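You operate a simulated robot arm through the tools that you are given. There is no shell and no other tool.

The job below is to be done with a simulated two-armed robot. You get a single attempt, and the scene is never put back.

JOB
Take the green module and leave it on top of the loop sheet. Take the cream module and put it on the rig table top. Fetch the white fuse and set it in the reject tray. Fetch the gear grease and set it on top of the seat plate. Take the shut tag and put it on the top blue shelf. Take the spare clapper and put it on the top yellow shelf. Take the pass tag and put it on the bottom blue shelf. Take the bore brush on the orange cart top and put it away on the practice bench shelf. Fetch the blue tag and stand it on top of the blue flange plate. Put one of the pipe spools from the long bench top on the flange bench shelf. Fetch the parts tray and set it on the orange cart top. Pick up the blue wrench with one hand, pass it to the other hand and put it on the flange bench top. Do these in any order. Set down upright: green module, cream module, blue tag, pipe spool.

The check looks at the end state, three seconds after you hand in, the way a careful person would. Anything else that was tipped, shoved, dropped, spilled or broken makes it a failure. Flat cloth is picked up by pressing the open fingertips on it (5 to 10 N) and closing them slowly along it; thin cloth reads only 2 to 8 mm in the jaws.

ROBOT AND FRAMES
Two 7-joint arms with two-finger parallel grippers on one trunk, on a base that moves. Base frame: it is fixed to the floor where the robot stands at the start and does not move with it; the origin is under the middle of the robot, x ahead of it, y to its left, z up; the surface under the hand at the start is at about z = 850. Lengths are in mm, angles in rad, forces in N, time in s.
The left shoulder is at the start at [50, 165, 914], the right one opposite. With the tool pointing down near the work surface each hand reaches from about 100 to 660 mm from the robot's upright axis, wherever it stands, measured 20 degrees to its own side. Places, roughly: blue tag [-500, -5750, 1000]; blue wrench [-1500, -5750, 1000]; bore brush (6x4x9 cm) [700, -5300, 900]; bottom blue shelf [700, -3900, 300]; cream module [750, 250, 1000]; flange bench shelf [-3200, -6000, 300]; flange bench top [-3200, -6000, 900]; flange plate (17x14x7 cm) [0, -5900, 900]; gear grease [750, -3500, 750]; green module [500, 250, 250]; loop sheet [-750, 1250, 1250]; orange cart top [700, -5100, 800]; parts tray (24x16x10 cm) [-4000, -5900, 900]; pass tag [750, -4750, 750]; pipe spool (6x6x12 cm) [-4800, -5900, 900]; pipe spool (7x7x12 cm) [-5400, -6000, 900]; practice bench shelf [-5800, -1700, 300]; reject tray [750, -1750, 1500]; rig table top (184x13 cm) [-1660, -4000, 780]; seat plate (12x12x5 cm) [700, -1700, 300]; shut tag [750, -3500, 1000]; spare clapper [750, -4500, 750]; top blue shelf [700, -3900, 1400]; top yellow shelf [700, -2700, 1400]; white fuse [500, -250, 250]. Payload 3.91 kg a hand.
The tool frame of a hand sits at the grasp point between the pads (the TCP): z along the fingers, y along the line on which they close. The tips reach 30 mm beyond it. Largest opening 110 mm; finger width 20, thickness 10; the body of the gripper, 48 by 112 mm, starts 55 mm behind the TCP.
Orientation is told as [roll, pitch, yaw] about the base's x, y, z axes, in that order, counted from this pose: with the fingers straight down and closing along the base's y, the tool's x points along the base's -x, its y along +y and its z along -z.

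CONTROLS
- The arms move only by the tool move_arm. It takes "left_deltas", "right_deltas" or both (then of equal length, played together; a hand with none holds still); each is a list of rows, each a list of 3 entries, a list of its own where there are three numbers: the shift along the tool's x, y, z in units of 40 mm (1.0 is 40 mm), then the turn, a rotation vector about the tool's x, y, z in units of 4 degrees (1.0 is 4 degrees), then the opening, from 0 (shut) to 1 (fully open). In form: [[[tx, ty, tz], [wx, wy, wz], jaw], ...]. A call has 1 to 20 rows; each row shifts and turns the commanded pose from where the row before left it, along the tool's axes as they then stand. A call with a number of a shift or a turn outside -1 to 1 is refused whole. A row lasts 0.2 s, in which the tool goes at most 50 mm and 0.15 rad; a call with a longer step from one row to the next is refused whole, and so is a gripper value outside its range. A pose out of reach is approached as far as the arm can. The call stops where the force on the tool passes 40 N (or 10 N more than at its start, if that is more) or the arm is blocked; 0.2 s more then pass. The fingers move at their own pace (about 45 mm/s each) and stop on an object; they squeeze with about 20 N. The grip force told is the motor's: it shows also when the fingers shut on nothing. Time passes only in rows, and 0.2 s behind the last, so rows that do not move let the fingers close. The reply holds the time, the measured pose of the TCP, the force on the tool along the base axes, the opening and the grip force, in the units named above and with some noise, with the torque about the TCP (base axes, N m) and any sound that the robot's microphone picked up.
- Cameras (640 x 400 px; columns grow to the right, rows downward): "scene" is now at [122.2, 9.9, 1105.3]; the picture's right is [0.10, -0.99, 0.00], its down [-0.34, -0.03, -0.94] and it looks along [0.94, 0.10, -0.34] (base axes); focal length 214 px, centre (320, 200). "left" rides on the left gripper at [73, -17, -103] in its tool frame; the picture's right is [0.23, 0.97, 0.00], its down [-0.76, 0.18, -0.62] and it looks along [-0.61, 0.14, 0.78] (tool axes); focal length 222 px, centre (320, 200). "right" rides on the right gripper at [72, 17, -103] in its tool frame; the picture's right is [-0.23, 0.97, 0.00], its down [-0.76, -0.18, -0.62] and it looks along [-0.61, -0.14, 0.78] (tool axes); focal length 222 px, centre (320, 200). There is no depth. A picture from a camera that has moved, and an enlarged one, comes with that camera's place and axes in the base frame and with its lens.
- get_image(camera): a new picture of that camera. No time passes.
- slide_trunk(by): slides the trunk up (or, below 0, down) by that many mm; the arms and the scene camera ride with it, the base frame stays. It gives what a move gives, with no picture.
- steer(legs): drives the robot by 1 to 6 legs, each [ahead, left, turn to the left] in mm, mm and rad, along the robot's own axes; the way and the turn of a leg run together, so that a leg with both is an arc; at most 1500 mm and 3.142 rad a leg. The arms and the cameras ride along, it lands a little off, and it stops where it bumps. It gives what a move gives.
- aim_head(pan, tilt): turns the head with the scene camera to pan (to the left, within 1.396 rad either way) and tilt (down, from -0.506 to 1.204), counted from straight ahead of the robot. It gives what a move gives.
- close_up(camera, box): a new picture of the part [left, top, right, bottom] of that camera's present view, enlarged. No time passes.
- sign_off(): hands the job in; it is judged then, once.

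Nothing tells you exact positions but the pictures and the camera data. Unless the task says otherwise, let go and move clear before handing in.

The tools are called after "Emit:" as a command line: name --argument value ..., lists and objects as JSON in quotes. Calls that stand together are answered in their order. move_arm: Moves the arms, as the interface text tells. Its arguments: {"type":"object","properties":{"left_deltas":{"type":"array","items":{"type":"array"}},"right_deltas":{"type":"array","items":{"type":"array"}}},"required":[]} The other tools are called the same way: slide_trunk (by) moves the trunk up or down; steer (legs) drives the base; aim_head (pan, tilt) turns the head that bears the scene camera; get_image (camera) takes a picture; close_up (camera, box) takes an enlarged picture of a part of a camera's view; sign_off () hands the job in.

At the start:

```text
t: 0.0
left_eef_pos: [346.3, 232.0, 1118.3]
left_orientation: [0.0, -0.001, 0.002]
left_wrist_force: [0.4, 0.6, 0.3]
left_torque: [0.0, 0.02, -0.01]
left_grip_width: 110.2
left_gripper_force: 0.0
right_eef_pos: [404.4, -100.9, 1071.5]
right_orientation: [0.001, 0.0, 0.001]
right_wrist_force: [0.5, 0.2, -0.3]
right_torque: [0.0, -0.03, -0.04]
right_grip_width: 109.9
right_gripper_force: 0.1
trunk travel left (down, up): [-134.0, 369.0]
robot x, y, heading: [0.8, -0.9, -0.001]
head pan, tilt (commanded): [0.103, 0.346]
```

scene: 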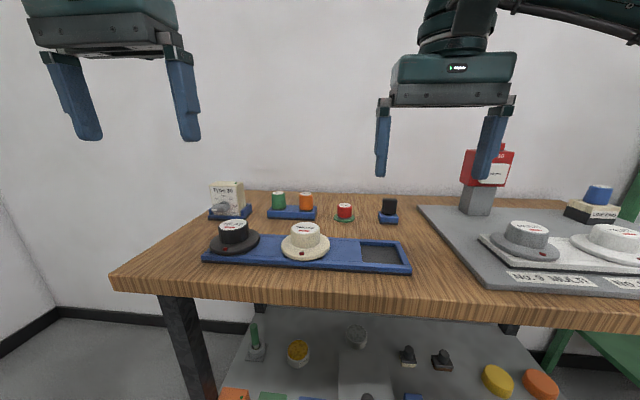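
right: 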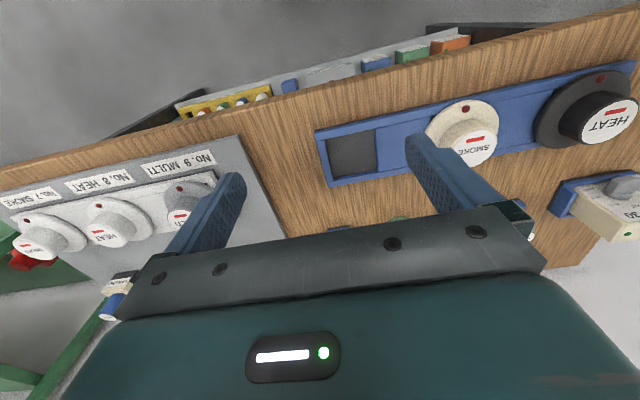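
left: 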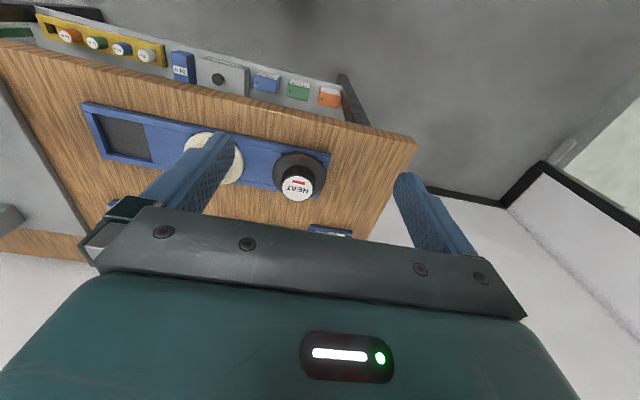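

I see a wooden bench ahead with a blue tray holding a black and a cream round module, and a lower shelf with coloured blocks and a fuse rack. I will look around before moving anything.

Emit:
aim_head --pan 0.0 --tilt 0.7

Emit:
get_image --camera "scene"

Emit:
close_up --camera "scene" --box '[180, 150, 440, 400]'

```text
t: 0.8
left_eef_pos: [345.9, 231.8, 1119.2]
left_orientation: [0.0, -0.001, 0.001]
left_wrist_force: [-0.1, -1.2, -0.1]
left_torque: [0.0, -0.02, -0.03]
left_grip_width: 110.0
left_gripper_force: 0.0
right_eef_pos: [404.2, -101.2, 1071.4]
right_orientation: [0.001, 0.002, -0.001]
right_wrist_force: [0.1, 0.4, -0.3]
right_torque: [-0.01, 0.05, 0.0]
right_grip_width: 110.1
right_gripper_force: 0.2
trunk travel left (down, up): [-134.0, 369.0]
robot x, y, heading: [1.2, 1.1, -0.0]
head pan, tilt (commanded): [0.0, 0.7]
```

```text
taken
camera scene: at [114.5, 0.4, 1073.4], right [0.0, -1.0, 0.0], down [-0.64, 0.0, -0.77], along [0.77, 0.0, -0.64], focal length 214 px, centre (320, 200)
```

scene: 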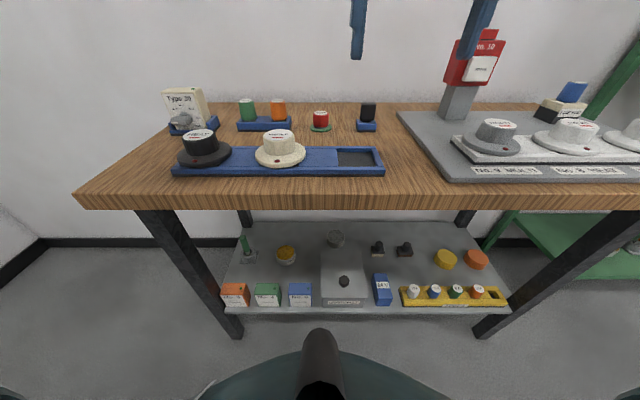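

```text
1.60 times, centred on (310, 275) of scene
camera zoom: at [114.5, 0.4, 1073.4], right [0.0, -1.0, 0.0], down [-0.64, 0.0, -0.77], along [0.77, 0.0, -0.64], focal length 343 px, centre (336, 80)
```

zoom: 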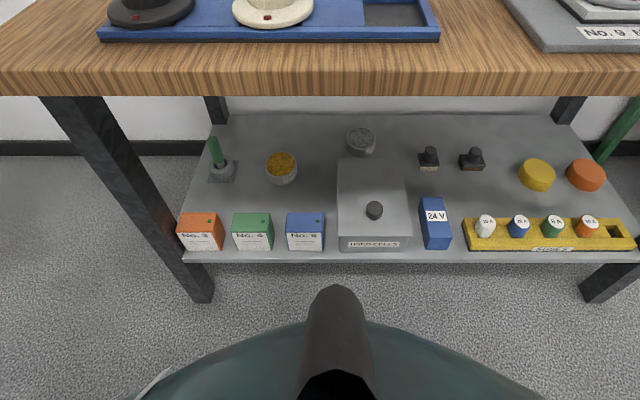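

The lower shelf holds three boxed modules (orange No.3, green No.4, blue No.5), a lidded grey box, and a yellow fuse rack with a white fuse at its left end. I will look left and right with the head next.

Emit:
aim_head --pan 1.39 --tilt 0.1

Emit:
get_image --camera "scene"

Emit:
aim_head --pan -1.0 --tilt 0.3

Emit:
get_image --camera "scene"

```text
t: 2.4
left_eef_pos: [346.7, 231.6, 1118.6]
left_orientation: [0.002, 0.0, 0.002]
left_wrist_force: [0.6, 0.0, 0.7]
left_torque: [-0.01, -0.01, -0.02]
left_grip_width: 109.9
left_gripper_force: 0.0
right_eef_pos: [403.9, -102.2, 1070.7]
right_orientation: [0.001, 0.0, 0.0]
right_wrist_force: [0.0, 0.1, -0.3]
right_torque: [-0.04, -0.01, 0.01]
right_grip_width: 110.2
right_gripper_force: 0.0
trunk travel left (down, up): [-134.0, 369.0]
robot x, y, heading: [0.9, 2.2, 0.001]
head pan, tilt (commanded): [1.389, 0.099]
```

```text
taken
camera scene: at [46.2, 90.9, 1128.1], right [0.98, -0.18, 0.0], down [-0.02, -0.1, -0.99], along [0.18, 0.98, -0.1], focal length 214 px, centre (320, 200)
```

scene: 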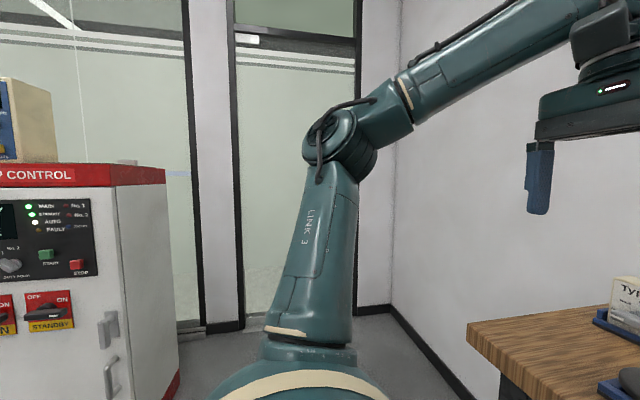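

```text
t: 4.6
left_eef_pos: [345.9, 231.1, 1118.3]
left_orientation: [0.0, 0.0, 0.001]
left_wrist_force: [-0.4, 0.7, 1.0]
left_torque: [-0.02, 0.03, -0.02]
left_grip_width: 110.0
left_gripper_force: 0.1
right_eef_pos: [403.9, -100.7, 1072.1]
right_orientation: [-0.001, -0.001, 0.0]
right_wrist_force: [-0.2, 0.8, 1.1]
right_torque: [0.02, 0.0, 0.01]
right_grip_width: 109.7
right_gripper_force: 0.1
trunk travel left (down, up): [-134.0, 369.0]
robot x, y, heading: [-2.0, 3.0, 0.002]
head pan, tilt (commanded): [-1.0, 0.3]
```

```text
taken
camera scene: at [80.0, -78.1, 1109.5], right [-0.84, -0.54, 0.0], down [-0.16, 0.25, -0.96], along [0.52, -0.8, -0.3], focal length 214 px, centre (320, 200)
```

scene: 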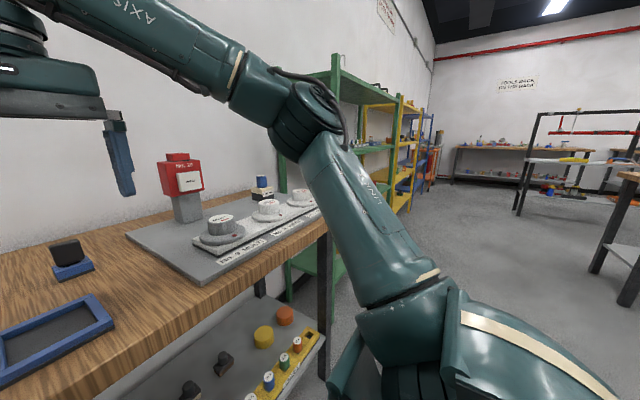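

The pump cabinet stands at the left, and to the right I see a green, then yellow, then blue shelf rack along the wall. I will enlarge the bench objects to identify the cream module.

Emit:
aim_head --pan 0.35 --tilt 0.5

Emit:
close_up --camera "scene" --box '[220, 70, 480, 250]'

Emit:
get_image --camera "scene"

```text
t: 6.1
left_eef_pos: [347.3, 232.3, 1118.7]
left_orientation: [0.0, 0.002, 0.004]
left_wrist_force: [-0.4, 0.5, 0.4]
left_torque: [0.0, 0.0, 0.01]
left_grip_width: 110.2
left_gripper_force: 0.0
right_eef_pos: [404.0, -101.3, 1071.5]
right_orientation: [-0.001, -0.001, -0.001]
right_wrist_force: [-0.3, -0.6, 0.4]
right_torque: [0.01, 0.0, 0.03]
right_grip_width: 110.0
right_gripper_force: 0.1
trunk travel left (down, up): [-134.0, 369.0]
robot x, y, heading: [-5.3, -1.9, -0.001]
head pan, tilt (commanded): [0.351, 0.499]
```

```text
2.22 times, centred on (350, 160) of scene
camera zoom: at [115.0, 31.6, 1091.1], right [0.34, -0.94, 0.0], down [-0.45, -0.16, -0.88], along [0.82, 0.3, -0.48], focal length 477 px, centre (253, 289)
```

zoom: 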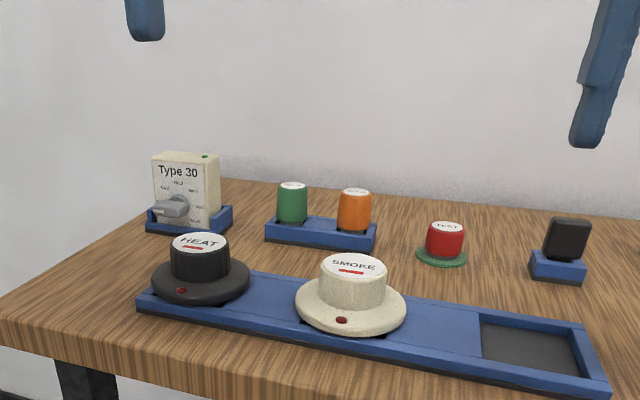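

```text
taken
camera scene: at [115.0, 31.6, 1091.1], right [0.34, -0.94, 0.0], down [-0.45, -0.16, -0.88], along [0.82, 0.3, -0.48], focal length 214 px, centre (320, 200)
```

scene: 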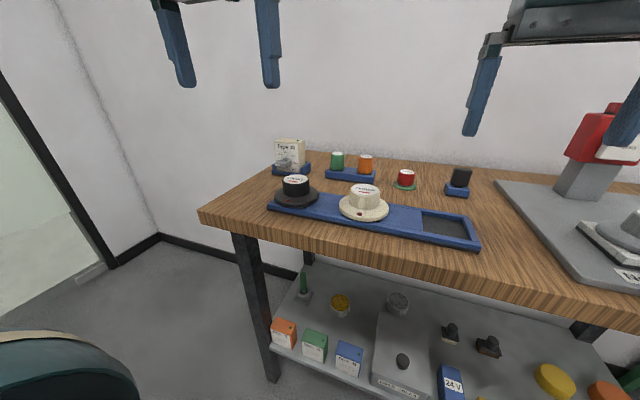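

The cream module is the Type 30 box in a blue socket at the back left of the bench. Next I measure the green box and white fuse on the lower shelf more closely.

Emit:
aim_head --pan 0.2 --tilt 1.0

Emit:
close_up --camera "scene" --box '[240, 150, 400, 250]'

Emit:
get_image --camera "scene"

```text
t: 7.0
left_eef_pos: [345.6, 231.8, 1119.3]
left_orientation: [0.0, -0.001, 0.003]
left_wrist_force: [-0.3, -0.1, -0.4]
left_torque: [-0.02, 0.0, 0.0]
left_grip_width: 109.7
left_gripper_force: 0.0
right_eef_pos: [404.9, -101.0, 1071.3]
right_orientation: [0.0, 0.001, 0.0]
right_wrist_force: [-0.2, -0.6, -1.0]
right_torque: [0.01, -0.01, 0.0]
right_grip_width: 109.9
right_gripper_force: 0.1
trunk travel left (down, up): [-134.0, 369.0]
robot x, y, heading: [0.6, -3.1, -0.001]
head pan, tilt (commanded): [0.201, 1.0]
```

```text
4.00 times, centred on (320, 200) of scene
camera zoom: at [97.8, 14.3, 1050.0], right [0.2, -0.98, 0.0], down [-0.82, -0.17, -0.54], along [0.53, 0.11, -0.84], focal length 858 px, centre (320, 200)
```

zoom: 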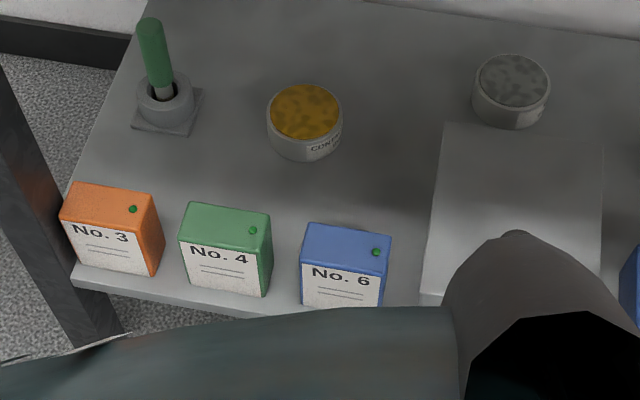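

```text
taken
camera scene: at [97.8, 14.3, 1050.0], right [0.2, -0.98, 0.0], down [-0.82, -0.17, -0.54], along [0.53, 0.11, -0.84], focal length 214 px, centre (320, 200)
```

scene: 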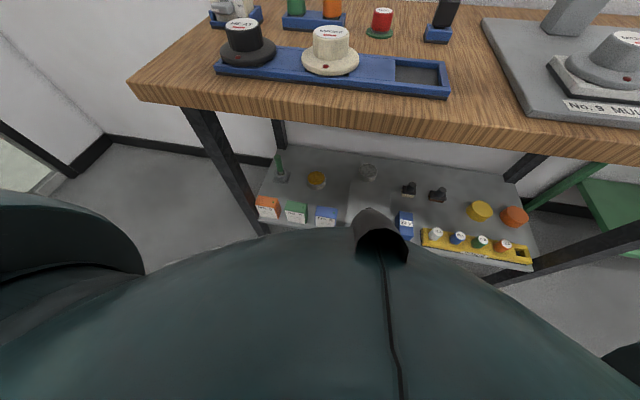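

The green box looks about 80 mm wide and 45 mm deep, at the shelf's front edge. I back off from the bench, lower the trunk and look again from a lower height to triangulate.

Emit:
steer --legs '[[-350, 0, 0]]'

Emit:
slide_trunk --by -130

Emit:
aim_head --pan 0.1 --tilt 0.7

Emit:
get_image --camera "scene"

```text
t: 9.3
left_eef_pos: [-3.0, 232.6, 1119.8]
left_orientation: [0.001, 0.001, 0.001]
left_wrist_force: [-0.6, -0.4, -0.2]
left_torque: [0.04, 0.0, 0.02]
left_grip_width: 109.8
left_gripper_force: 0.1
right_eef_pos: [55.5, -101.5, 1071.3]
right_orientation: [0.0, -0.001, 0.001]
right_wrist_force: [-0.6, 0.3, 0.6]
right_torque: [0.0, -0.02, 0.02]
right_grip_width: 110.2
right_gripper_force: 0.1
trunk travel left (down, up): [-134.0, 369.0]
robot x, y, heading: [-347.1, -0.2, 0.006]
head pan, tilt (commanded): [0.201, 1.0]
```

```text
t: 10.8
left_eef_pos: [-2.8, 231.9, 988.5]
left_orientation: [-0.001, -0.002, 0.001]
left_wrist_force: [0.1, -0.5, 0.0]
left_torque: [0.02, -0.02, -0.01]
left_grip_width: 110.4
left_gripper_force: 0.1
right_eef_pos: [54.9, -101.3, 940.9]
right_orientation: [0.0, -0.001, 0.0]
right_wrist_force: [-0.1, -0.5, -0.2]
right_torque: [-0.01, 0.02, 0.0]
right_grip_width: 110.1
right_gripper_force: 0.0
trunk travel left (down, up): [-4.0, 499.0]
robot x, y, heading: [-348.6, -0.1, 0.004]
head pan, tilt (commanded): [0.201, 1.0]
```

```text
t: 11.6
left_eef_pos: [-2.3, 232.0, 989.3]
left_orientation: [-0.001, 0.001, 0.001]
left_wrist_force: [0.1, 0.7, -0.7]
left_torque: [0.0, 0.01, -0.02]
left_grip_width: 110.0
left_gripper_force: 0.1
right_eef_pos: [55.6, -101.8, 941.4]
right_orientation: [0.0, 0.001, 0.0]
right_wrist_force: [-0.1, 0.3, 0.4]
right_torque: [-0.02, 0.01, 0.01]
right_grip_width: 110.2
right_gripper_force: 0.0
trunk travel left (down, up): [-4.0, 499.0]
robot x, y, heading: [-349.4, -1.1, -0.002]
head pan, tilt (commanded): [0.099, 0.7]
```

```text
taken
camera scene: at [-235.1, 8.8, 943.3], right [0.1, -0.99, 0.0], down [-0.64, -0.06, -0.76], along [0.76, 0.08, -0.64], focal length 214 px, centre (320, 200)
```

scene: 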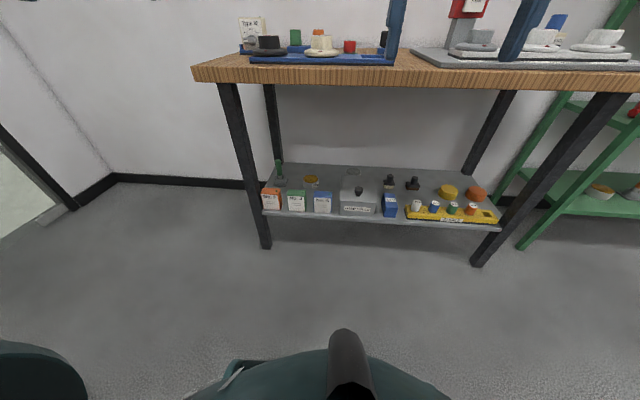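

Emit:
close_up --camera "scene" --box '[250, 150, 394, 240]'

Emit:
close_up --camera "scene" --box '[374, 160, 518, 250]'

Emit:
close_up --camera "scene" --box '[230, 10, 390, 110]'

```text
4.44 times, centred on (322, 195) of scene
camera zoom: at [-235.1, 8.8, 943.3], right [0.1, -0.99, 0.0], down [-0.64, -0.06, -0.76], along [0.76, 0.08, -0.64], focal length 953 px, centre (311, 222)
```

zoom: 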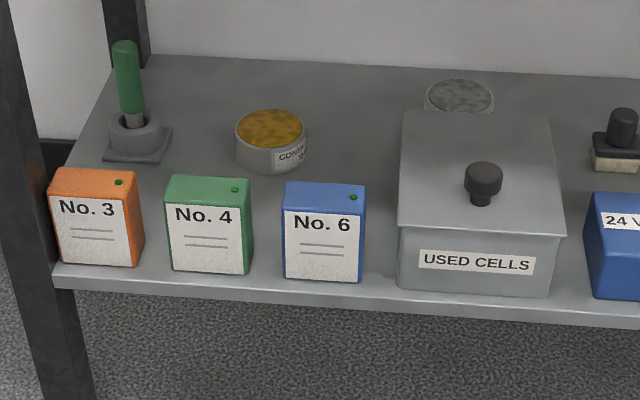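

```text
4.44 times, centred on (446, 205) of scene
camera zoom: at [-235.1, 8.8, 943.3], right [0.1, -0.99, 0.0], down [-0.64, -0.06, -0.76], along [0.76, 0.08, -0.64], focal length 953 px, centre (-240, 178)
```

zoom: 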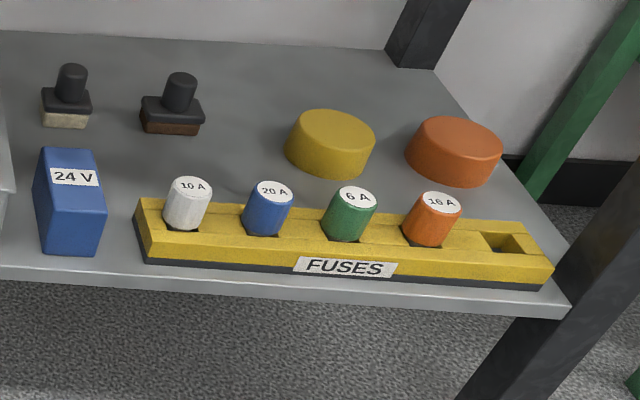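

```text
4.00 times, centred on (310, 60) of scene
camera zoom: at [-235.1, 8.8, 943.3], right [0.1, -0.99, 0.0], down [-0.64, -0.06, -0.76], along [0.76, 0.08, -0.64], focal length 858 px, centre (360, 760)
```

zoom: 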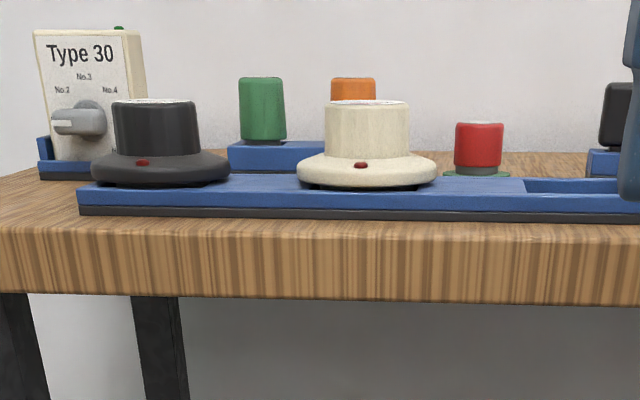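

Triangulating, the green box is about 78×36×91 mm with its centre near [477, 182, 326] on a shelf at z≈280. I now bring the left hand forward and down in free space, then tilt it 45° forward.

Emit:
move_arm --left_deltas '[[[-0.2, -0.083, 0.947], [0, 0, 0], 1], [[-0.2, -0.083, 0.947], [0, 0, 0], 1], [[-0.2, -0.083, 0.947], [0, 0, 0], 1], [[-0.2, -0.083, 0.947], [0, 0, 0], 1], [[-0.2, -0.083, 0.947], [0, 0, 0], 1], [[-0.2, -0.083, 0.947], [0, 0, 0], 1], [[-0.2, -0.083, 0.947], [0, 0, 0], 1], [[-0.2, -0.083, 0.947], [0, 0, 0], 1], [[-0.2, -0.083, 0.947], [0, 0, 0], 1], [[-0.2, -0.083, 0.947], [0, 0, 0], 1], [[-0.2, -0.083, 0.947], [0, 0, 0], 1], [[-0.2, -0.083, 0.947], [0, 0, 0], 1], [[-0.2, -0.083, 0.947], [0, 0, 0], 1], [[-0.2, -0.083, 0.947], [0, 0, 0], 1], [[-0.2, -0.083, 0.947], [0, 0, 0], 1]]'

Emit:
move_arm --left_deltas '[[[0, 0, 0], [0, -1, 0], 1], [[0, 0, 0], [0, -1, 0], 1], [[0, 0, 0], [0, -1, 0], 1], [[0, 0, 0], [0, -1, 0], 1], [[0, 0, 0], [0, -1, 0], 1], [[0, 0, 0], [0, -1, 0], 1], [[0, 0, 0], [0, -1, 0], 1], [[0, 0, 0], [0, -1, 0], 1], [[0, 0, 0], [0, -1, 0], 1], [[0, 0, 0], [0, -1, 0], 1], [[0, 0, 0], [0, -1, 0], 1], [[0, 0, 0], [0, -0.25, 0], 1]]'

Emit:
get_image --camera "left"

Emit:
get_image --camera "scene"

```text
t: 14.8
left_eef_pos: [82.5, 226.3, 470.4]
left_orientation: [-0.003, -0.002, 0.002]
left_wrist_force: [0.6, -0.3, -1.0]
left_torque: [0.0, -0.01, 0.03]
left_grip_width: 110.1
left_gripper_force: 0.3
left hand out of reach, approached as far as the arm can: row 13, 14, 15
right_eef_pos: [54.9, -101.2, 941.1]
right_orientation: [0.0, -0.001, -0.001]
right_wrist_force: [0.4, 0.2, -0.7]
right_torque: [-0.01, -0.03, 0.01]
right_grip_width: 109.8
right_gripper_force: 0.0
trunk travel left (down, up): [-4.0, 499.0]
robot x, y, heading: [-346.0, -1.9, 0.004]
head pan, tilt (commanded): [0.099, 0.7]
```

```text
t: 17.4
left_eef_pos: [83.3, 233.6, 483.3]
left_orientation: [-0.001, -0.788, 0.003]
left_wrist_force: [-0.1, 1.1, 0.4]
left_torque: [-0.03, 0.02, 0.0]
left_grip_width: 109.9
left_gripper_force: 0.0
left hand out of reach, approached as far as the arm can: row 10, 11
right_eef_pos: [55.5, -101.8, 942.1]
right_orientation: [0.001, 0.001, 0.0]
right_wrist_force: [-0.9, -0.5, -0.1]
right_torque: [0.05, 0.0, 0.03]
right_grip_width: 109.8
right_gripper_force: 0.1
trunk travel left (down, up): [-4.0, 499.0]
robot x, y, heading: [-347.3, 2.5, 0.003]
head pan, tilt (commanded): [0.099, 0.7]
```

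```text
taken
camera left: at [-42.2, 215.8, 506.0], right [-0.16, 0.97, -0.16], down [0.1, 0.18, 0.98], along [0.98, 0.14, -0.12], focal length 222 px, centre (320, 200)
```

left: 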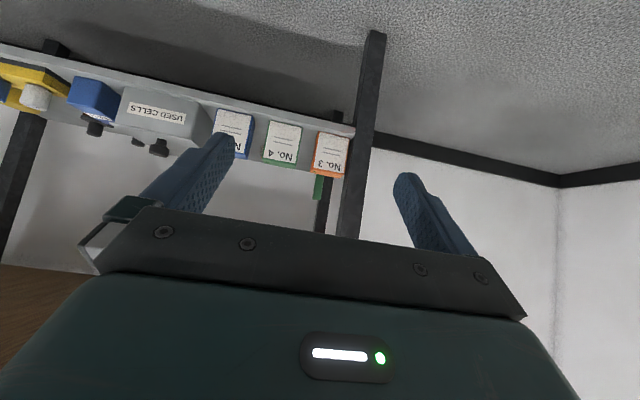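

```text
taken
camera scene: at [-235.1, 8.8, 943.4], right [0.1, -0.99, 0.0], down [-0.64, -0.06, -0.76], along [0.76, 0.08, -0.64], focal length 214 px, centre (320, 200)
```

scene: 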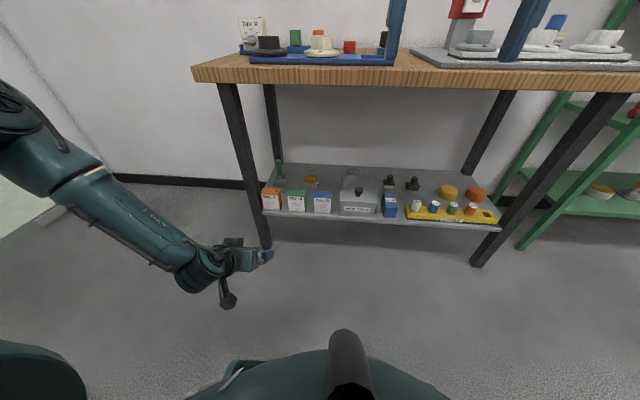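

The hand is tilted 45° but sits at z≈483, higher than commanded, so reach low down is limited. I try small moves down and forward to see how far the arm goes.

Emit:
move_arm --left_deltas '[[[0.5, -0.3, 1.0], [0, 0, 0], 1], [[0.5, -0.3, 1.0], [0, 0, 0], 1], [[0.5, -0.3, 1.0], [0, 0, 0], 1]]'

```text
t: 18.2
left_eef_pos: [109.4, 255.5, 472.6]
left_orientation: [-0.001, -0.785, 0.004]
left_wrist_force: [-0.1, -0.5, 0.4]
left_torque: [-0.01, -0.02, -0.02]
left_grip_width: 110.1
left_gripper_force: 0.1
left hand out of reach, approached as far as the arm can: row 1, 2, 3
right_eef_pos: [54.8, -100.0, 940.5]
right_orientation: [0.0, -0.001, 0.0]
right_wrist_force: [0.4, -0.7, 1.2]
right_torque: [0.01, -0.02, -0.02]
right_grip_width: 109.9
right_gripper_force: 0.0
trunk travel left (down, up): [-4.0, 499.0]
robot x, y, heading: [-348.7, 0.9, 0.003]
head pan, tilt (commanded): [0.099, 0.7]
```

The arm meets a limit near z≈470 at this tilt. I try a flatter tool (75° from vertical) and then go down again.

Emit:
move_arm --left_deltas '[[[0, 0, 0], [0, -1, 0], 1], [[0, 0, 0], [0, -1, 0], 1], [[0, 0, 0], [0, -1, 0], 1], [[0, 0, 0], [0, -1, 0], 1], [[0, 0, 0], [0, -1, 0], 1], [[0, 0, 0], [0, -1, 0], 1], [[0, 0, 0], [0, -1, 0], 1], [[0, 0, 0], [0, -0.5, 0], 1], [[1, 0, 0], [0, 0, 0], 1], [[1, 0, 0], [0, 0, 0], 1], [[1, 0, 0], [0, 0, 0], 1]]'

Emit:
get_image --camera "scene"

```text
t: 20.6
left_eef_pos: [94.6, 312.6, 533.8]
left_orientation: [-0.002, -1.309, 0.003]
left_wrist_force: [0.2, 0.8, 0.0]
left_torque: [0.0, -0.01, 0.0]
left_grip_width: 109.8
left_gripper_force: 0.0
left hand out of reach, approached as far as the arm can: row 1, 2, 3, 4, 5, 6, 7, 8, 9, 10, 11
right_eef_pos: [55.4, -101.3, 940.7]
right_orientation: [0.001, 0.0, -0.001]
right_wrist_force: [-0.2, -0.1, -0.7]
right_torque: [0.03, 0.0, 0.01]
right_grip_width: 110.1
right_gripper_force: 0.1
trunk travel left (down, up): [-4.0, 499.0]
robot x, y, heading: [-349.4, 2.1, -0.0]
head pan, tilt (commanded): [0.099, 0.7]
```

```text
taken
camera scene: at [-235.1, 8.7, 943.4], right [0.1, -0.99, 0.0], down [-0.64, -0.06, -0.76], along [0.76, 0.08, -0.64], focal length 214 px, centre (320, 200)
```

scene: 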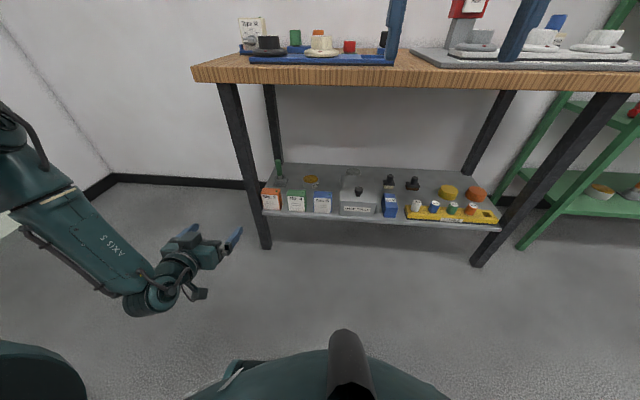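

Flatter is worse, so the arm needs to be further out, with its elbow forward, to reach low. I back up more, raise the hand, then extend forward before going down.

Emit:
steer --legs '[[-200, 0, 0]]'

Emit:
move_arm --left_deltas '[[[-0.7, -0.3, -0.19], [0, 0, 0], 1], [[-0.7, -0.3, -0.19], [0, 0, 0], 1], [[-0.7, -0.3, -0.19], [0, 0, 0], 1], [[-0.7, -0.3, -0.19], [0, 0, 0], 1]]'

```text
t: 22.2
left_eef_pos: [-103.1, 313.1, 533.3]
left_orientation: [-0.001, -1.309, 0.005]
left_wrist_force: [0.2, -0.1, 0.6]
left_torque: [0.0, -0.01, -0.01]
left_grip_width: 110.0
left_gripper_force: 0.1
right_eef_pos: [-143.9, -101.6, 941.5]
right_orientation: [0.0, -0.001, 0.002]
right_wrist_force: [-0.4, 0.4, 0.3]
right_torque: [0.02, -0.04, 0.01]
right_grip_width: 110.0
right_gripper_force: 0.1
trunk travel left (down, up): [-4.0, 499.0]
robot x, y, heading: [-544.2, -2.8, 0.008]
head pan, tilt (commanded): [0.099, 0.7]
```

```text
t: 23.2
left_eef_pos: [-105.1, 264.6, 648.9]
left_orientation: [0.002, -1.309, -0.001]
left_wrist_force: [1.0, -0.2, -0.2]
left_torque: [0.0, -0.02, 0.02]
left_grip_width: 110.0
left_gripper_force: 0.1
right_eef_pos: [-144.0, -101.0, 942.4]
right_orientation: [0.0, -0.001, 0.002]
right_wrist_force: [-0.7, 0.8, -0.1]
right_torque: [-0.01, 0.03, -0.05]
right_grip_width: 110.0
right_gripper_force: 0.0
trunk travel left (down, up): [-4.0, 499.0]
robot x, y, heading: [-550.2, 2.1, 0.001]
head pan, tilt (commanded): [0.099, 0.7]
```

The command restarts from the measured pose, which makes planning simple. I extend forward at z≈700, return to 45° tilt, and then descend.

Emit:
move_arm --left_deltas '[[[-0.417, -0.27, 0.75], [0, 0, 0], 1], [[-0.417, -0.27, 0.75], [0, 0, 0], 1], [[-0.417, -0.27, 0.75], [0, 0, 0], 1], [[-0.417, -0.27, 0.75], [0, 0, 0], 1], [[-0.417, -0.27, 0.75], [0, 0, 0], 1], [[-0.417, -0.27, 0.75], [0, 0, 0], 1], [[0, 0, 0], [0, 1, 0], 1], [[0, 0, 0], [0, 1, 0], 1], [[0, 0, 0], [0, 1, 0], 1], [[0, 0, 0], [0, 1, 0], 1], [[0, 0, 0], [0, 1, 0], 1], [[0, 0, 0], [0, 1, 0], 1], [[0, 0, 0], [0, 1, 0], 1], [[0, 0, 0], [0, 0.5, 0], 1]]'

Emit:
move_arm --left_deltas '[[[0.7, 0, 0.7], [0, 0, 0], 1], [[0.7, 0, 0.7], [0, 0, 0], 1], [[0.7, 0, 0.7], [0, 0, 0], 1], [[0.7, 0, 0.7], [0, 0, 0], 1], [[0.7, 0, 0.7], [0, 0, 0], 1], [[0.7, 0, 0.7], [0, 0, 0], 1], [[0.7, 0, 0.7], [0, 0, 0], 1], [[0.7, 0, 0.7], [0, 0, 0], 1]]'

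Emit:
get_image --camera "scene"

```text
t: 26.2
left_eef_pos: [95.8, 201.4, 701.2]
left_orientation: [-0.001, -0.784, 0.003]
left_wrist_force: [-0.5, -0.1, -0.8]
left_torque: [-0.03, -0.02, -0.02]
left_grip_width: 110.0
left_gripper_force: 0.1
right_eef_pos: [-144.1, -100.8, 940.7]
right_orientation: [0.0, 0.0, 0.002]
right_wrist_force: [0.7, -0.1, 0.6]
right_torque: [0.0, -0.02, 0.02]
right_grip_width: 110.0
right_gripper_force: 0.0
trunk travel left (down, up): [-4.0, 499.0]
robot x, y, heading: [-547.2, 1.6, 0.003]
head pan, tilt (commanded): [0.099, 0.7]
```

```text
t: 28.0
left_eef_pos: [10.7, 274.7, 492.1]
left_orientation: [-0.003, -0.785, 0.004]
left_wrist_force: [-0.1, -0.1, -0.3]
left_torque: [0.0, 0.01, -0.01]
left_grip_width: 110.0
left_gripper_force: 0.1
left hand out of reach, approached as far as the arm can: row 2, 3, 4, 5, 6, 7, 8
right_eef_pos: [-144.0, -101.7, 941.1]
right_orientation: [-0.001, 0.0, 0.003]
right_wrist_force: [-0.1, -0.1, 0.7]
right_torque: [0.02, -0.04, 0.01]
right_grip_width: 109.8
right_gripper_force: 0.1
trunk travel left (down, up): [-4.0, 499.0]
robot x, y, heading: [-550.6, -2.5, -0.001]
head pan, tilt (commanded): [0.099, 0.7]
```

```text
taken
camera scene: at [-434.2, 8.5, 943.4], right [0.1, -0.99, 0.0], down [-0.64, -0.07, -0.76], along [0.76, 0.08, -0.64], focal length 214 px, centre (320, 200)
```

scene: 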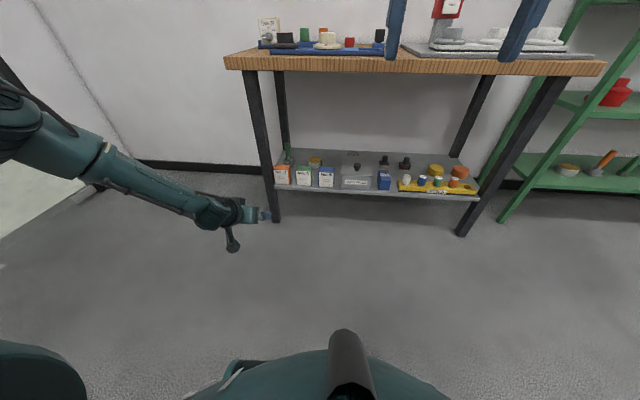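

The forearm seems to come in from an elbow that sits out to the left. I pan the head left to see the arm's shape.

Emit:
aim_head --pan 0.9 --tilt 0.5

Emit:
get_image --camera "scene"

```text
t: 29.2
left_eef_pos: [11.5, 275.0, 492.5]
left_orientation: [-0.001, -0.786, 0.004]
left_wrist_force: [-0.4, 0.3, -0.2]
left_torque: [-0.01, -0.05, 0.01]
left_grip_width: 110.0
left_gripper_force: 0.0
right_eef_pos: [-143.4, -102.9, 941.6]
right_orientation: [-0.001, -0.001, 0.002]
right_wrist_force: [-0.6, 0.1, 0.6]
right_torque: [0.0, -0.02, 0.07]
right_grip_width: 110.1
right_gripper_force: 0.0
trunk travel left (down, up): [-4.0, 499.0]
robot x, y, heading: [-548.2, -2.8, -0.003]
head pan, tilt (commanded): [0.901, 0.499]
```

```text
taken
camera scene: at [-462.3, 71.3, 961.1], right [0.78, -0.62, 0.0], down [-0.3, -0.38, -0.88], along [0.54, 0.69, -0.48], focal length 214 px, centre (320, 200)
```

scene: 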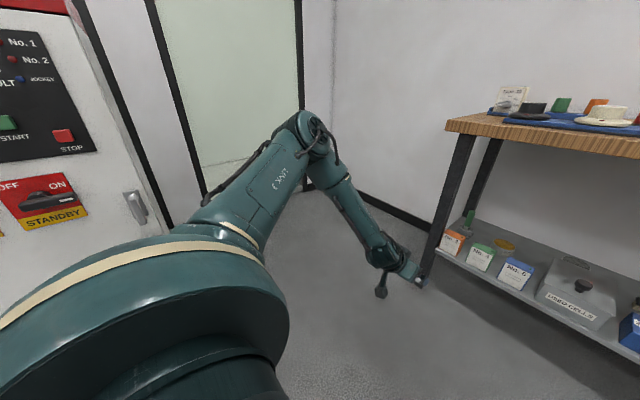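

The elbow is high and the tool is nearly in line with the forearm, so the wrist bend is what limits me; a steeper tool far out should work. I go back up, set the tilt to about 20°, extend to about 760 mm ahead, and go down there.

Emit:
move_arm --left_deltas '[[[-0.96, -0.25, -0.43], [0, 0, 0], 1], [[-0.96, -0.25, -0.43], [0, 0, 0], 1], [[-0.96, -0.25, -0.43], [0, 0, 0], 1], [[-0.96, -0.25, -0.43], [0, 0, 0], 1], [[-0.5, -0.5, 0], [0, 0.6, 0], 1], [[-0.5, -0.3, 0], [0, 0.65, 0], 1], [[0, 0, 0], [0, 1, 0], 1], [[0, 0, 0], [0, 1, 0], 1], [[0, 0, 0], [0, 1, 0], 1], [[0, 0, 0], [0, 1, 0], 1], [[0, 0, 0], [0, 1, 0], 1]]'

```text
t: 31.6
left_eef_pos: [69.0, 223.3, 681.6]
left_orientation: [-0.002, -0.349, 0.005]
left_wrist_force: [0.0, 1.0, 0.2]
left_torque: [0.03, 0.01, -0.01]
left_grip_width: 110.0
left_gripper_force: 0.2
left hand out of reach, approached as far as the arm can: row 8, 9, 10, 11
right_eef_pos: [-144.4, -100.5, 941.0]
right_orientation: [0.001, -0.001, 0.002]
right_wrist_force: [0.5, 0.1, 0.7]
right_torque: [-0.02, 0.01, 0.03]
right_grip_width: 110.0
right_gripper_force: 0.1
trunk travel left (down, up): [-4.0, 499.0]
robot x, y, heading: [-547.8, 0.5, 0.0]
head pan, tilt (commanded): [0.901, 0.499]
```

That pose was also flagged as out of reach at z≈680, so I look at the arm's shape again to understand the limit.

Emit:
get_image --camera "scene"

Emit:
aim_head --pan 0.6 --tilt 0.6

Emit:
get_image --camera "scene"

```text
taken
camera scene: at [-462.4, 71.4, 961.1], right [0.78, -0.62, 0.0], down [-0.3, -0.38, -0.88], along [0.54, 0.69, -0.48], focal length 214 px, centre (320, 200)
```

scene: 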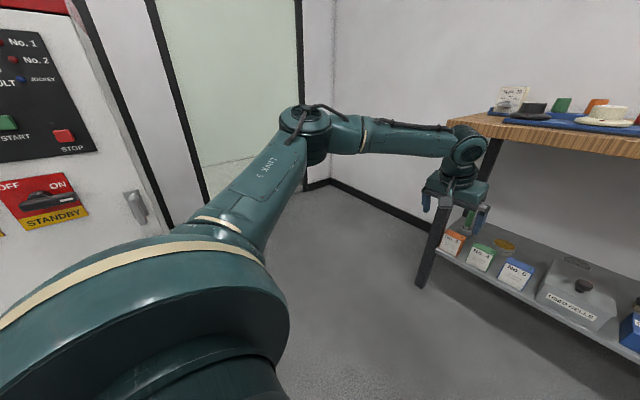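

```text
t: 32.4
left_eef_pos: [69.2, 223.9, 680.5]
left_orientation: [0.0, -0.351, 0.004]
left_wrist_force: [-0.2, -1.3, -0.3]
left_torque: [0.02, -0.02, 0.01]
left_grip_width: 110.0
left_gripper_force: 0.0
right_eef_pos: [-144.0, -101.2, 941.5]
right_orientation: [0.0, 0.0, 0.002]
right_wrist_force: [-0.1, 0.0, -0.3]
right_torque: [0.03, -0.01, 0.0]
right_grip_width: 110.1
right_gripper_force: 0.0
trunk travel left (down, up): [-4.0, 499.0]
robot x, y, heading: [-550.7, 2.0, -0.001]
head pan, tilt (commanded): [0.6, 0.6]
```

```text
taken
camera scene: at [-446.0, 50.1, 952.0], right [0.57, -0.82, 0.0], down [-0.47, -0.32, -0.83], along [0.68, 0.47, -0.56], focal length 214 px, centre (320, 200)
```

scene: 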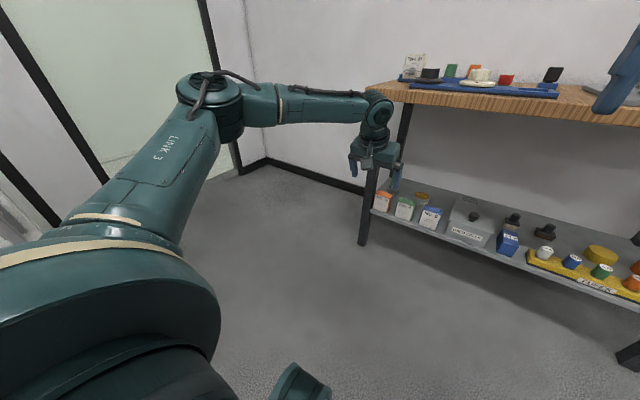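

The elbow sits at about the same height in both limit poses, so the upper arm seems to have a lowest angle; the hand should reach lowest with the forearm hanging straight down. I test this to the robot's front-left in free space with the tool pointing down.

Emit:
move_arm --left_deltas '[[[0, 0, 0], [0, 1, 0], 1], [[0, 0, 0], [0, 1, 0], 1], [[0, 0, 0], [0, 1, 0], 1], [[0, 0, 0], [0, 1, 0], 1], [[0, 0, 0], [0, 1, 0], 1], [[0.872, 0.428, 0.225], [0, 0, 0], 1], [[0.872, 0.428, 0.225], [0, 0, 0], 1], [[0.872, 0.428, 0.225], [0, 0, 0], 1], [[0.872, 0.428, 0.225], [0, 0, 0], 1], [[0.872, 0.428, 0.225], [0, 0, 0], 1], [[0.872, 0.428, 0.225], [0, 0, 0], 1], [[0.872, 0.428, 0.225], [0, 0, 0], 1], [[0.872, 0.428, 0.225], [0, 0, 0], 1], [[0.872, 0.428, 0.225], [0, 0, 0], 1]]'

Emit:
move_arm --left_deltas '[[[0, 0, 0.9], [0, 0, 0], 1], [[0, 0, 0.9], [0, 0, 0], 1], [[0, 0, 0.9], [0, 0, 0], 1], [[0, 0, 0.9], [0, 0, 0], 1], [[0, 0, 0.9], [0, 0, 0], 1], [[0, 0, 0.9], [0, 0, 0], 1], [[0, 0, 0.9], [0, 0, 0], 1]]'

Emit:
aim_head --pan 0.9 --tilt 0.5

Emit:
get_image --camera "scene"

```text
t: 35.4
left_eef_pos: [-293.7, 402.7, 602.4]
left_orientation: [-0.002, -0.001, 0.0]
left_wrist_force: [0.5, 0.2, -0.4]
left_torque: [0.01, -0.01, 0.0]
left_grip_width: 110.1
left_gripper_force: 0.0
left hand out of reach, approached as far as the arm can: row 1, 2, 3, 4, 5
right_eef_pos: [-144.2, -101.8, 942.1]
right_orientation: [0.001, 0.0, 0.002]
right_wrist_force: [0.4, -0.3, 0.0]
right_torque: [0.01, 0.0, -0.02]
right_grip_width: 110.0
right_gripper_force: 0.0
trunk travel left (down, up): [-4.0, 499.0]
robot x, y, heading: [-547.0, 0.2, 0.003]
head pan, tilt (commanded): [0.6, 0.6]
```

```text
t: 37.0
left_eef_pos: [-294.1, 404.5, 349.6]
left_orientation: [0.001, 0.0, 0.003]
left_wrist_force: [0.1, 0.4, 0.2]
left_torque: [-0.02, 0.0, 0.04]
left_grip_width: 109.8
left_gripper_force: 0.1
right_eef_pos: [-144.0, -100.7, 941.8]
right_orientation: [-0.001, 0.0, 0.002]
right_wrist_force: [-0.3, 0.7, -0.7]
right_torque: [0.0, -0.02, 0.02]
right_grip_width: 110.1
right_gripper_force: 0.1
trunk travel left (down, up): [-4.0, 499.0]
robot x, y, heading: [-552.5, -1.8, 0.002]
head pan, tilt (commanded): [0.6, 0.6]
```

```text
t: 37.8
left_eef_pos: [-294.2, 404.1, 351.5]
left_orientation: [0.0, -0.001, 0.005]
left_wrist_force: [-0.3, 0.0, 0.4]
left_torque: [-0.02, 0.0, 0.02]
left_grip_width: 109.9
left_gripper_force: 0.1
right_eef_pos: [-143.2, -101.4, 941.4]
right_orientation: [0.0, 0.0, 0.002]
right_wrist_force: [-0.1, -0.2, -0.1]
right_torque: [0.02, 0.0, 0.02]
right_grip_width: 110.1
right_gripper_force: 0.0
trunk travel left (down, up): [-4.0, 499.0]
robot x, y, heading: [-548.9, -2.0, 0.001]
head pan, tilt (commanded): [0.901, 0.499]
```

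```text
taken
camera scene: at [-462.3, 71.3, 961.1], right [0.78, -0.62, 0.0], down [-0.3, -0.38, -0.88], along [0.54, 0.69, -0.48], focal length 214 px, centre (320, 200)
```

scene: 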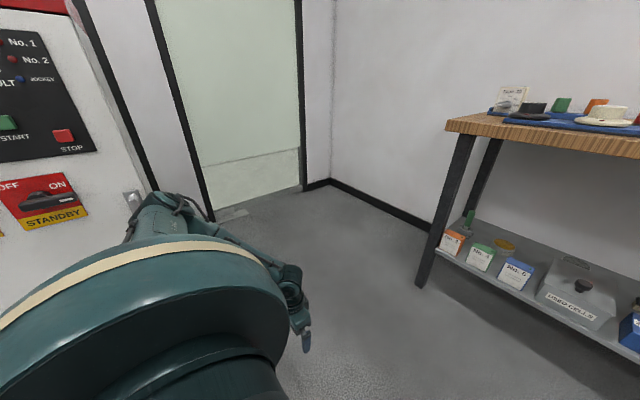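

The left hand reaches z=350 with the tool down at the robot's front-left, about 480 mm from its axis. I probe how far forward this low region extends.

Emit:
move_arm --left_deltas '[[[-0.8, 0, 0], [0, 0, 0], 1], [[-0.8, 0, 0], [0, 0, 0], 1], [[-0.8, 0, 0], [0, 0, 0], 1], [[-0.8, 0, 0], [0, 0, 0], 1]]'

Emit:
move_arm --left_deltas '[[[-0.8, 0, 0], [0, 0, 0], 1], [[-0.8, 0, 0], [0, 0, 0], 1], [[-0.8, 0, 0], [0, 0, 0], 1], [[-0.8, 0, 0], [0, 0, 0], 1]]'

```text
t: 38.8
left_eef_pos: [-164.5, 405.5, 352.0]
left_orientation: [0.0, 0.0, 0.003]
left_wrist_force: [-0.2, 0.7, -0.2]
left_torque: [0.0, -0.02, -0.03]
left_grip_width: 110.1
left_gripper_force: 0.1
right_eef_pos: [-144.7, -101.2, 942.2]
right_orientation: [-0.001, 0.0, 0.002]
right_wrist_force: [0.3, 0.0, 0.2]
right_torque: [-0.01, 0.02, -0.02]
right_grip_width: 109.9
right_gripper_force: 0.0
trunk travel left (down, up): [-4.0, 499.0]
robot x, y, heading: [-551.0, -3.7, -0.001]
head pan, tilt (commanded): [0.901, 0.499]
```

```text
t: 39.8
left_eef_pos: [-35.7, 404.5, 351.6]
left_orientation: [-0.003, -0.002, 0.002]
left_wrist_force: [-0.6, 0.2, 0.0]
left_torque: [0.01, 0.01, 0.01]
left_grip_width: 110.0
left_gripper_force: 0.0
right_eef_pos: [-143.5, -101.7, 941.0]
right_orientation: [0.0, 0.0, 0.002]
right_wrist_force: [-0.2, 0.4, -0.1]
right_torque: [0.02, 0.02, 0.02]
right_grip_width: 110.0
right_gripper_force: 0.0
trunk travel left (down, up): [-4.0, 499.0]
robot x, y, heading: [-550.3, -1.1, 0.007]
head pan, tilt (commanded): [0.901, 0.499]
```

The hand now sits at about 514 mm ahead and 404 mm left at z=351 without complaint, so the path of approach matters. I check the arm's shape and try sliding it inward.

Emit:
get_image --camera "scene"

Emit:
move_arm --left_deltas '[[[0, -0.8, 0], [0, 0, 0], 1], [[0, -0.8, 0], [0, 0, 0], 1], [[0, -0.8, 0], [0, 0, 0], 1], [[0, -0.8, 0], [0, 0, 0], 1]]'

Emit:
get_image --camera "scene"

```text
taken
camera scene: at [-462.4, 71.4, 961.1], right [0.78, -0.62, 0.0], down [-0.3, -0.38, -0.88], along [0.54, 0.69, -0.48], focal length 214 px, centre (320, 200)
```

scene: 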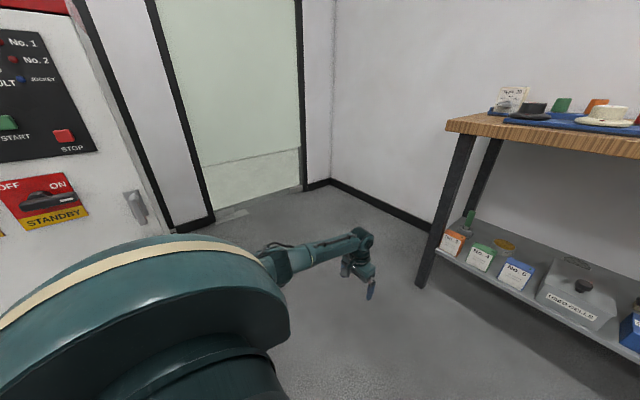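

```text
t: 40.8
left_eef_pos: [-37.9, 275.2, 351.3]
left_orientation: [0.0, -0.002, 0.004]
left_wrist_force: [0.1, 0.0, 0.2]
left_torque: [0.01, -0.03, 0.01]
left_grip_width: 110.0
left_gripper_force: 0.2
right_eef_pos: [-143.6, -100.8, 941.9]
right_orientation: [-0.002, -0.001, 0.002]
right_wrist_force: [0.5, -0.3, 0.5]
right_torque: [0.01, 0.01, 0.04]
right_grip_width: 109.7
right_gripper_force: 0.1
trunk travel left (down, up): [-4.0, 499.0]
robot x, y, heading: [-546.8, 2.9, 0.002]
head pan, tilt (commanded): [0.901, 0.499]
```

```text
taken
camera scene: at [-462.4, 71.4, 961.1], right [0.78, -0.62, 0.0], down [-0.3, -0.38, -0.88], along [0.54, 0.69, -0.48], focal length 214 px, centre (320, 200)
```

scene: 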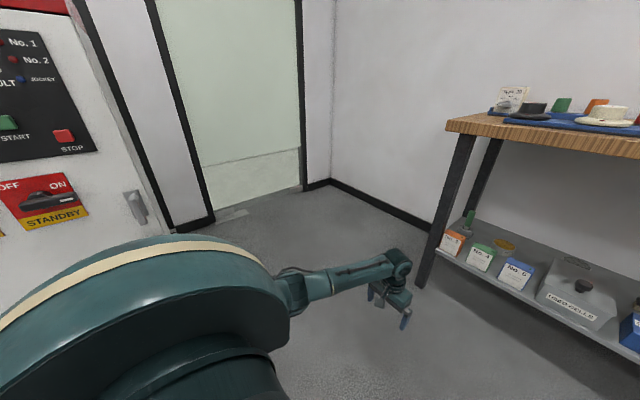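

The arm is now in an elbow-low posture with a level forearm, which is just right for the lower shelf. I raise the hand to z≈460, bring it to y≈182, and drive toward the bench.

Emit:
move_arm --left_deltas '[[[0, -0.58, -0.68], [0, 0, 0], 1], [[0, -0.58, -0.68], [0, 0, 0], 1], [[0, -0.58, -0.68], [0, 0, 0], 1], [[0, -0.58, -0.68], [0, 0, 0], 1]]'

Emit:
aim_head --pan 0.3 --tilt 0.7

Emit:
get_image --camera "scene"

```text
t: 41.8
left_eef_pos: [-37.9, 182.9, 460.3]
left_orientation: [0.0, 0.0, 0.007]
left_wrist_force: [-0.5, 0.3, -0.9]
left_torque: [0.05, 0.0, -0.04]
left_grip_width: 109.9
left_gripper_force: 0.1
right_eef_pos: [-144.4, -100.5, 940.8]
right_orientation: [0.0, 0.001, 0.003]
right_wrist_force: [1.1, -0.5, -0.9]
right_torque: [0.0, 0.02, 0.01]
right_grip_width: 110.2
right_gripper_force: 0.1
trunk travel left (down, up): [-4.0, 499.0]
robot x, y, heading: [-545.3, 1.7, -0.001]
head pan, tilt (commanded): [0.901, 0.499]
```

```text
t: 42.8
left_eef_pos: [-38.8, 183.7, 460.5]
left_orientation: [0.001, -0.002, 0.002]
left_wrist_force: [0.4, 0.0, 0.2]
left_torque: [-0.03, -0.02, 0.0]
left_grip_width: 110.2
left_gripper_force: 0.2
right_eef_pos: [-144.0, -100.6, 941.6]
right_orientation: [-0.001, 0.001, 0.002]
right_wrist_force: [-0.2, 0.8, 0.7]
right_torque: [0.01, -0.01, 0.01]
right_grip_width: 110.2
right_gripper_force: 0.0
trunk travel left (down, up): [-4.0, 499.0]
robot x, y, heading: [-550.4, -1.0, 0.003]
head pan, tilt (commanded): [0.3, 0.7]
```

```text
taken
camera scene: at [-437.7, 25.3, 943.4], right [0.3, -0.95, 0.0], down [-0.61, -0.19, -0.77], along [0.73, 0.23, -0.64], focal length 214 px, centre (320, 200)
```

scene: 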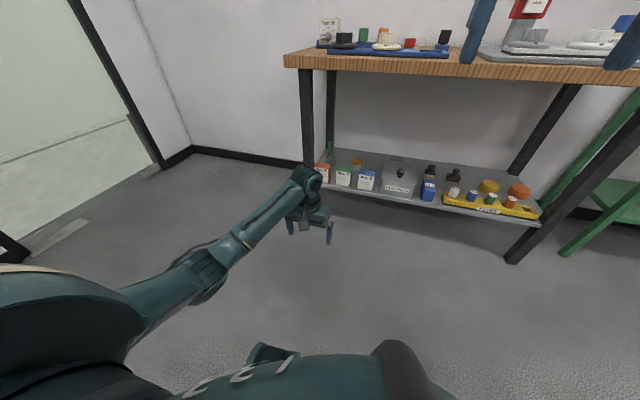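

The elbow hangs low and left, clear of the bench. I lift the right hand to be well above the bench objects and drive 400 mm ahead.

Emit:
move_arm --right_deltas '[[[0, 0, -0.9], [0, 0, 0], 1], [[0, 0, -0.9], [0, 0, 0], 1], [[0, 0, -0.9], [0, 0, 0], 1], [[0, 0, -0.9], [0, 0, 0], 1], [[0, 0, -0.9], [0, 0, 0], 1]]'

Emit:
steer --legs '[[400, 0, 0]]'

Emit:
get_image --camera "left"

Emit:
get_image --camera "scene"

```text
t: 44.0
left_eef_pos: [-37.2, 183.4, 460.3]
left_orientation: [-0.001, 0.0, 0.005]
left_wrist_force: [-0.5, -0.6, -0.5]
left_torque: [0.01, -0.01, 0.02]
left_grip_width: 109.8
left_gripper_force: 0.0
right_eef_pos: [-161.4, -105.7, 1033.5]
right_orientation: [0.002, -0.001, 0.004]
right_wrist_force: [0.2, 0.1, 0.3]
right_torque: [0.02, 0.0, 0.03]
right_grip_width: 110.2
right_gripper_force: 0.0
right hand out of reach, approached as far as the arm can: row 3, 4, 5
trunk travel left (down, up): [-4.0, 499.0]
robot x, y, heading: [-548.9, 4.1, 0.002]
head pan, tilt (commanded): [0.3, 0.7]
```

```text
t: 46.5
left_eef_pos: [363.6, 181.8, 459.8]
left_orientation: [0.0, 0.0, -0.001]
left_wrist_force: [-0.8, -0.1, -0.1]
left_torque: [-0.01, 0.0, 0.03]
left_grip_width: 110.3
left_gripper_force: 0.2
right_eef_pos: [238.9, -106.4, 1033.2]
right_orientation: [0.001, -0.003, -0.002]
right_wrist_force: [0.2, 0.6, 0.6]
right_torque: [0.04, 0.0, 0.01]
right_grip_width: 110.1
right_gripper_force: 0.1
trunk travel left (down, up): [-4.0, 499.0]
robot x, y, heading: [-149.9, 3.6, -0.001]
head pan, tilt (commanded): [0.3, 0.7]
```

```text
taken
camera left: at [289.6, 164.7, 564.7], right [-0.23, 0.97, 0.0], down [0.76, 0.18, 0.62], along [0.61, 0.14, -0.78], focal length 222 px, centre (320, 200)
```

left: 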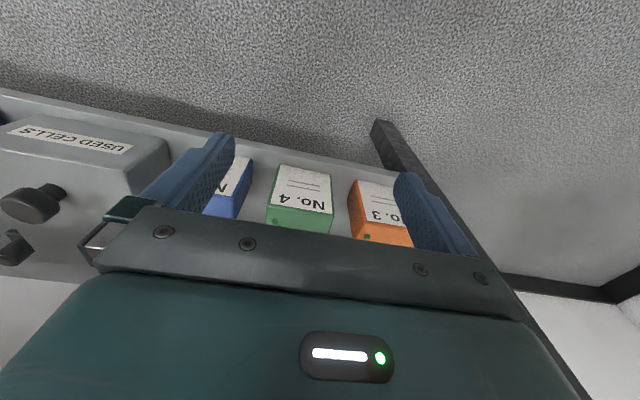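

```text
taken
camera scene: at [-37.5, 25.2, 943.4], right [0.3, -0.96, 0.0], down [-0.62, -0.19, -0.77], along [0.73, 0.23, -0.64], focal length 214 px, centre (320, 200)
```

scene: 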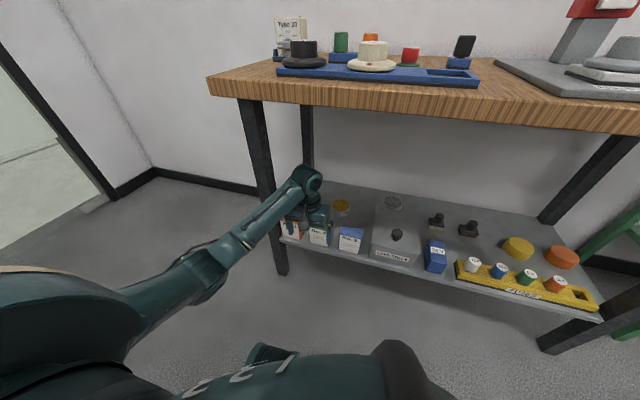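

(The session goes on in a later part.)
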